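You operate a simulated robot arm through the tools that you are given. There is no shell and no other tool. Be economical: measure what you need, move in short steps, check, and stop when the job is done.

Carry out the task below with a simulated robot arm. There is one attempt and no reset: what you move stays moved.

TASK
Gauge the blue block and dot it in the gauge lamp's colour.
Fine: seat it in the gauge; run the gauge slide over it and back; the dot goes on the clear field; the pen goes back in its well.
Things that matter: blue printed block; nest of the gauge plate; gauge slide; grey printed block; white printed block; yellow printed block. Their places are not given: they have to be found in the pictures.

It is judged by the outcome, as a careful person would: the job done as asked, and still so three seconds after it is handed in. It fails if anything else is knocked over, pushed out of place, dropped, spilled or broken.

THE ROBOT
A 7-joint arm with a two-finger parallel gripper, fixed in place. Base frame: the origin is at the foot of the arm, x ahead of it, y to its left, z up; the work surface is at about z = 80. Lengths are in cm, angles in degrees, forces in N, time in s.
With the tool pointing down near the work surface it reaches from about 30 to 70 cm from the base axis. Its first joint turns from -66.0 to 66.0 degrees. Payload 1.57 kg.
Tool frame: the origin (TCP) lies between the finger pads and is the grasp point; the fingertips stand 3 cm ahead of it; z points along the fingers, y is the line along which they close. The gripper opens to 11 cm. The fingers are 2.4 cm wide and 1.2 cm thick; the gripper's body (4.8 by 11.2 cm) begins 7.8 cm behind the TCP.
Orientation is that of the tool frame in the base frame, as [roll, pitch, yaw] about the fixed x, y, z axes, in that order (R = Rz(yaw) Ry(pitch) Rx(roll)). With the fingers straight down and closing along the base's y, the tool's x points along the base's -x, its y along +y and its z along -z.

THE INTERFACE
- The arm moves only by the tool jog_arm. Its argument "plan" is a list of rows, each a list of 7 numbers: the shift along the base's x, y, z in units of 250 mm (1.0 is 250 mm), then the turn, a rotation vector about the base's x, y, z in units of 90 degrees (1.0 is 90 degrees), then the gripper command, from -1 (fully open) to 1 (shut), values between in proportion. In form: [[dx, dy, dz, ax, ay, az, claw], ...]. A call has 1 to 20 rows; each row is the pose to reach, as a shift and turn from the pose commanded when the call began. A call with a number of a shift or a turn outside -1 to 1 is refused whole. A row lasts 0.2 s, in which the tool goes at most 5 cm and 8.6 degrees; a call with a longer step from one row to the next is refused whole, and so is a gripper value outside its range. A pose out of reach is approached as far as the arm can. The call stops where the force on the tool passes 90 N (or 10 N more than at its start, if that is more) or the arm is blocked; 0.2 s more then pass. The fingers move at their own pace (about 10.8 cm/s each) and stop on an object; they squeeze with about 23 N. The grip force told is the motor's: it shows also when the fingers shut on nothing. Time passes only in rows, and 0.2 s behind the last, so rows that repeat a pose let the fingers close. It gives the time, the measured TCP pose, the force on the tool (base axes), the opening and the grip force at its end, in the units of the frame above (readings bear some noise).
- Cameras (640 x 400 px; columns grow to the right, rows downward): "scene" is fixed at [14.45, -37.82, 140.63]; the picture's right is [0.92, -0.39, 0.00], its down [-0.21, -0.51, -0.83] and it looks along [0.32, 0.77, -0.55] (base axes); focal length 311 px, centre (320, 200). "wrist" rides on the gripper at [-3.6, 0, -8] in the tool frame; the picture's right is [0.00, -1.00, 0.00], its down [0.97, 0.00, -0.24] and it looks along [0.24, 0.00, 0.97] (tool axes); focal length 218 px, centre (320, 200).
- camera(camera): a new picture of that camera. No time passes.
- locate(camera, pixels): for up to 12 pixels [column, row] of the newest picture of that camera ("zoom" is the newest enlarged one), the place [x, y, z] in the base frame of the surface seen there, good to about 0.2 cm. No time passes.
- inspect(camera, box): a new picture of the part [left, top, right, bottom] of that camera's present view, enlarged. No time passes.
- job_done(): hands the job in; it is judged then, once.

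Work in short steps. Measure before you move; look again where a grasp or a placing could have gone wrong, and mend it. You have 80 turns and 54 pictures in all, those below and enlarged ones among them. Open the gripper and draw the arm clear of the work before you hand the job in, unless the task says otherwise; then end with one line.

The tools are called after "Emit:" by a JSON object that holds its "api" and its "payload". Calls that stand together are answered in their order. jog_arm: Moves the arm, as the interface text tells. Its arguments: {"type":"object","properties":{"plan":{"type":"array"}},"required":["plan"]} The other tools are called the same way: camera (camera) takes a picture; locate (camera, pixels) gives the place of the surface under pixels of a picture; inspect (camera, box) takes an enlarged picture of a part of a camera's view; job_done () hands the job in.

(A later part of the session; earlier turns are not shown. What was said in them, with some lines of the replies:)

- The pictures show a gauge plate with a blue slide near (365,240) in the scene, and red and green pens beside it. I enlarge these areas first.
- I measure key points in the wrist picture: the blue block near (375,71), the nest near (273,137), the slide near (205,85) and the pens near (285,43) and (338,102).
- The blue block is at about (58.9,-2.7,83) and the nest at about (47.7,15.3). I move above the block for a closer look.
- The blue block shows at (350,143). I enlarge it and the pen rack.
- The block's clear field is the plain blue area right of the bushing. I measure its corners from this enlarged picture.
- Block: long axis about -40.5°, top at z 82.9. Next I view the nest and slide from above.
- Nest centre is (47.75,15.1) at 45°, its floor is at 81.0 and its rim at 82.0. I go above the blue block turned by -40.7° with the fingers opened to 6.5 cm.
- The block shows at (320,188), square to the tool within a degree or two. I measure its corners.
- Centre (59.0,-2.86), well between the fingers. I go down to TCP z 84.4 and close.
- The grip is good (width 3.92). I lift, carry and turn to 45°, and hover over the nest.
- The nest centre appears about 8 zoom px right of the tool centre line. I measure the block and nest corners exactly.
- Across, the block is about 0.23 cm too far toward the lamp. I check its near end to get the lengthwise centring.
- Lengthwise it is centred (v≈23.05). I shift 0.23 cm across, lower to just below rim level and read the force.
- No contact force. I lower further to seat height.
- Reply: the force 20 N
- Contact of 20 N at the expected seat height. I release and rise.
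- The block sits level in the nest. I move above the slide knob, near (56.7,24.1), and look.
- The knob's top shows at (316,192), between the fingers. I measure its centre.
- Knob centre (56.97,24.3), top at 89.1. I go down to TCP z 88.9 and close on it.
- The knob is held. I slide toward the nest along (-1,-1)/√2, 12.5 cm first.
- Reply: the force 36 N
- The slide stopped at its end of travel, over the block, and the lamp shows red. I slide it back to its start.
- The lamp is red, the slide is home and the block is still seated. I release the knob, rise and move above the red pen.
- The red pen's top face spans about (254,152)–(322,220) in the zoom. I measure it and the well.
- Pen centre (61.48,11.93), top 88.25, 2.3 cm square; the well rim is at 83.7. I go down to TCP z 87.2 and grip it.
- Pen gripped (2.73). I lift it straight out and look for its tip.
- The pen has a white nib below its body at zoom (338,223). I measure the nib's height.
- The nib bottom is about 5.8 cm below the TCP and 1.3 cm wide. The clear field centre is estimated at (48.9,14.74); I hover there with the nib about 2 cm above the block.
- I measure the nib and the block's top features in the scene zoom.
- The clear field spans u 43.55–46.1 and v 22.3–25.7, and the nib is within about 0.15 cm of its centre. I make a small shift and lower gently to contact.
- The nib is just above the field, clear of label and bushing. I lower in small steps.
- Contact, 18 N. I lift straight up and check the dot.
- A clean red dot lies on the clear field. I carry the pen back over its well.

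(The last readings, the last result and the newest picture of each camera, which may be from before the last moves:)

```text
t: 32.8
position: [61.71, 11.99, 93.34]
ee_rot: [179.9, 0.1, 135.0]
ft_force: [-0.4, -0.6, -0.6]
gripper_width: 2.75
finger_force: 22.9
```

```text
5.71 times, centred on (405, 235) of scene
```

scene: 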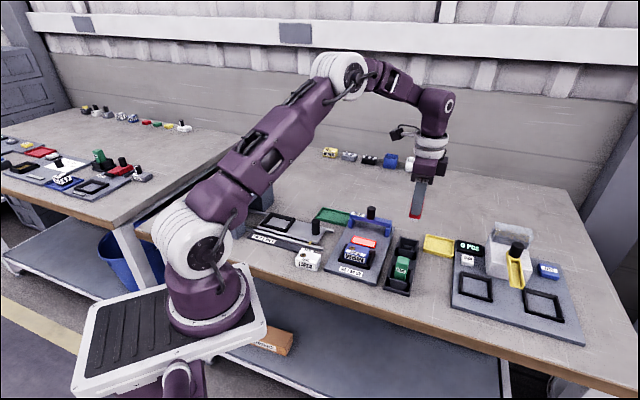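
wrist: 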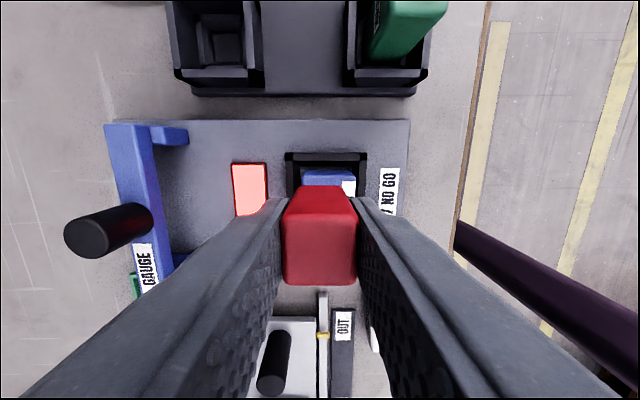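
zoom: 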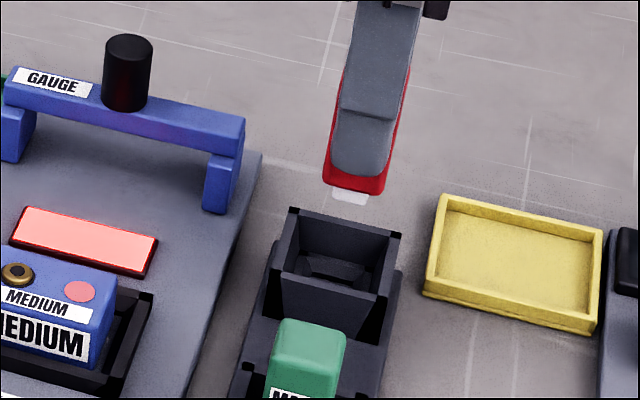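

It is over the well as at the lift. I lower it to just above its former height.

Emit:
{"api": "jog_arm", "payload": {"plan": [[0, 0, -0.06, 0, 0, 0, 1], [0, 0, -0.12, 0, 0, 0, 1], [0, 0, -0.18, 0, 0, 0, 1], [0, 0, -0.22, 0, 0, 0, 1], [0, 0, -0.232, 0, 0, 0, 1], [0, 0, -0.238, 0, 0, 0, 1], [0, 0, -0.238, 0, 0, 0, 1]]}}

Emit:
{"api": "inspect", "payload": {"camera": "scene", "box": [370, 200, 440, 270]}}

```text
t: 34.4
position: [61.63, 12.01, 87.27]
ee_rot: [-180.0, 0.0, 135.0]
ft_force: [0.5, -0.1, -0.4]
gripper_width: 2.75
finger_force: 22.8
```

```text
5.71 times, centred on (405, 235) of scene
```

zoom: 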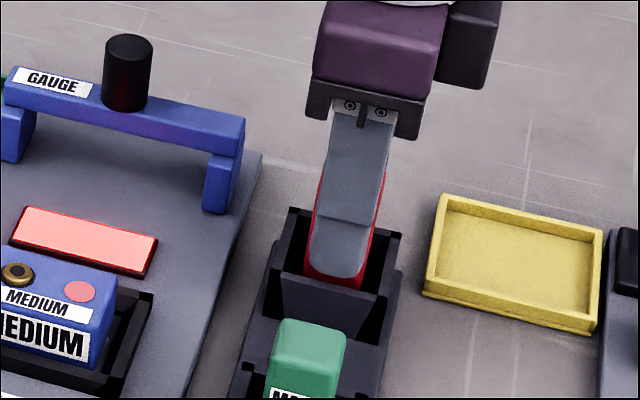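

No contact yet. I go slightly lower until it touches.

Emit:
{"api": "jog_arm", "payload": {"plan": [[0, 0, -0.004, 0, 0, 0, 1], [0, 0, -0.008, 0, 0, 0, 1], [0, 0, -0.008, 0, 0, 0, 1]]}}

```text
t: 35.2
position: [61.6, 11.96, 87.22]
ee_rot: [180.0, 0.0, 135.1]
ft_force: [-0.8, -0.1, -1.1]
gripper_width: 2.74
finger_force: 23.3
```

Emit:
{"api": "jog_arm", "payload": {"plan": [[0, 0, -0.004, 0, 0, 0, 1], [0, 0, -0.007, 0, 0, 0, 1], [0, 0, -0.007, 0, 0, 0, 1]]}}

```text
t: 36.0
position: [61.66, 11.92, 87.07]
ee_rot: [179.9, 0.0, 135.1]
ft_force: [-4.1, -0.2, 16.0]
gripper_width: 2.75
finger_force: 23.1
```

The pen touches its well floor (16 N). I release gently and rise.

Emit:
{"api": "jog_arm", "payload": {"plan": [[0, 0, 0.003, 0, 0, 0, 0.45], [0, 0, 0.003, 0, 0, 0, 0.2], [0, 0, 0.003, 0, 0, 0, -0.1], [0, 0, 0.003, 0, 0, 0, -0.1], [0, 0, 0.08, 0, 0, 0, -0.1], [0, 0, 0.25, 0, 0, 0, -0.1], [0, 0, 0.43, 0, 0, 0, -0.1], [0, 0, 0.6, 0, 0, 0, -0.1], [0, 0, 0.6, 0, 0, 0, -0.1]]}}

Emit:
{"api": "inspect", "payload": {"camera": "scene", "box": [310, 190, 450, 300]}}

Emit:
{"api": "camera", "payload": {"camera": "wrist"}}

```text
t: 38.0
position: [61.56, 12.08, 102.17]
ee_rot: [-180.0, 0.0, 135.0]
ft_force: [0.0, 0.6, 0.8]
gripper_width: 6.05
finger_force: 0.0
```

```text
3.64 times, centred on (380, 245) of scene
```

zoom: 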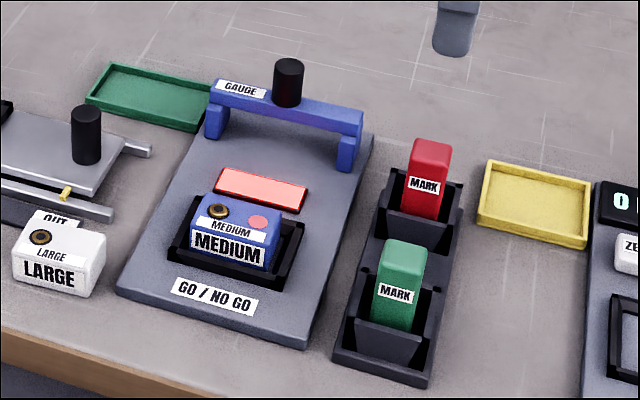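

```text
11 pictures are left
```

wrist: 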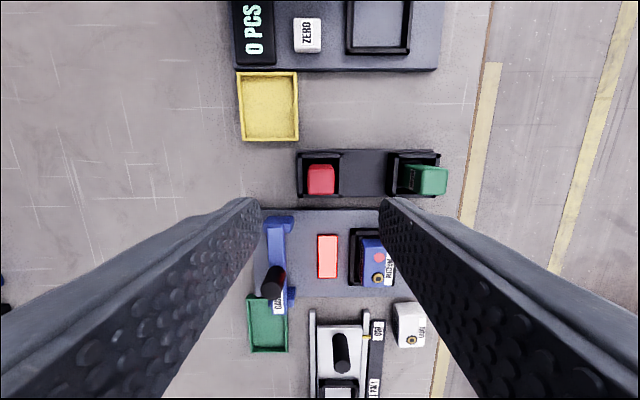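

All is in place. I check that the slide is back at its start position and raise the arm clear.

Emit:
{"api": "locate", "payload": {"camera": "zoom", "pixels": [[289, 66], [432, 148], [210, 105]]}}

Emit:
{"api": "jog_arm", "payload": {"plan": [[0, 0, 0.15, 0, 0, 0, -0.5], [0, 0, 0.3, 0, 0, 0, -1], [0, 0, 0.3, 0, 0, 0, -1], [0, 0, 0.3, 0, 0, 0, -1]]}}

```text
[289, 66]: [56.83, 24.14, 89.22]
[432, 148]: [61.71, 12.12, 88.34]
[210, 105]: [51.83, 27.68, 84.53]
```

```text
t: 39.0
position: [61.43, 12.19, 109.47]
ee_rot: [179.9, -0.1, 135.1]
ft_force: [-0.6, -0.2, 0.0]
gripper_width: 11.0
finger_force: 0.0
```

The slide is home, the pen stands in its well and the arm is clear, so I hand the job in.

Emit:
{"api": "job_done", "payload": {}}

```text
The job is handed in.
```

The blue block is seated in the gauge and has been gauged. The lamp showed red, so it carries a red dot on its clear field; the slide is back at its start and the red pen is in its well.
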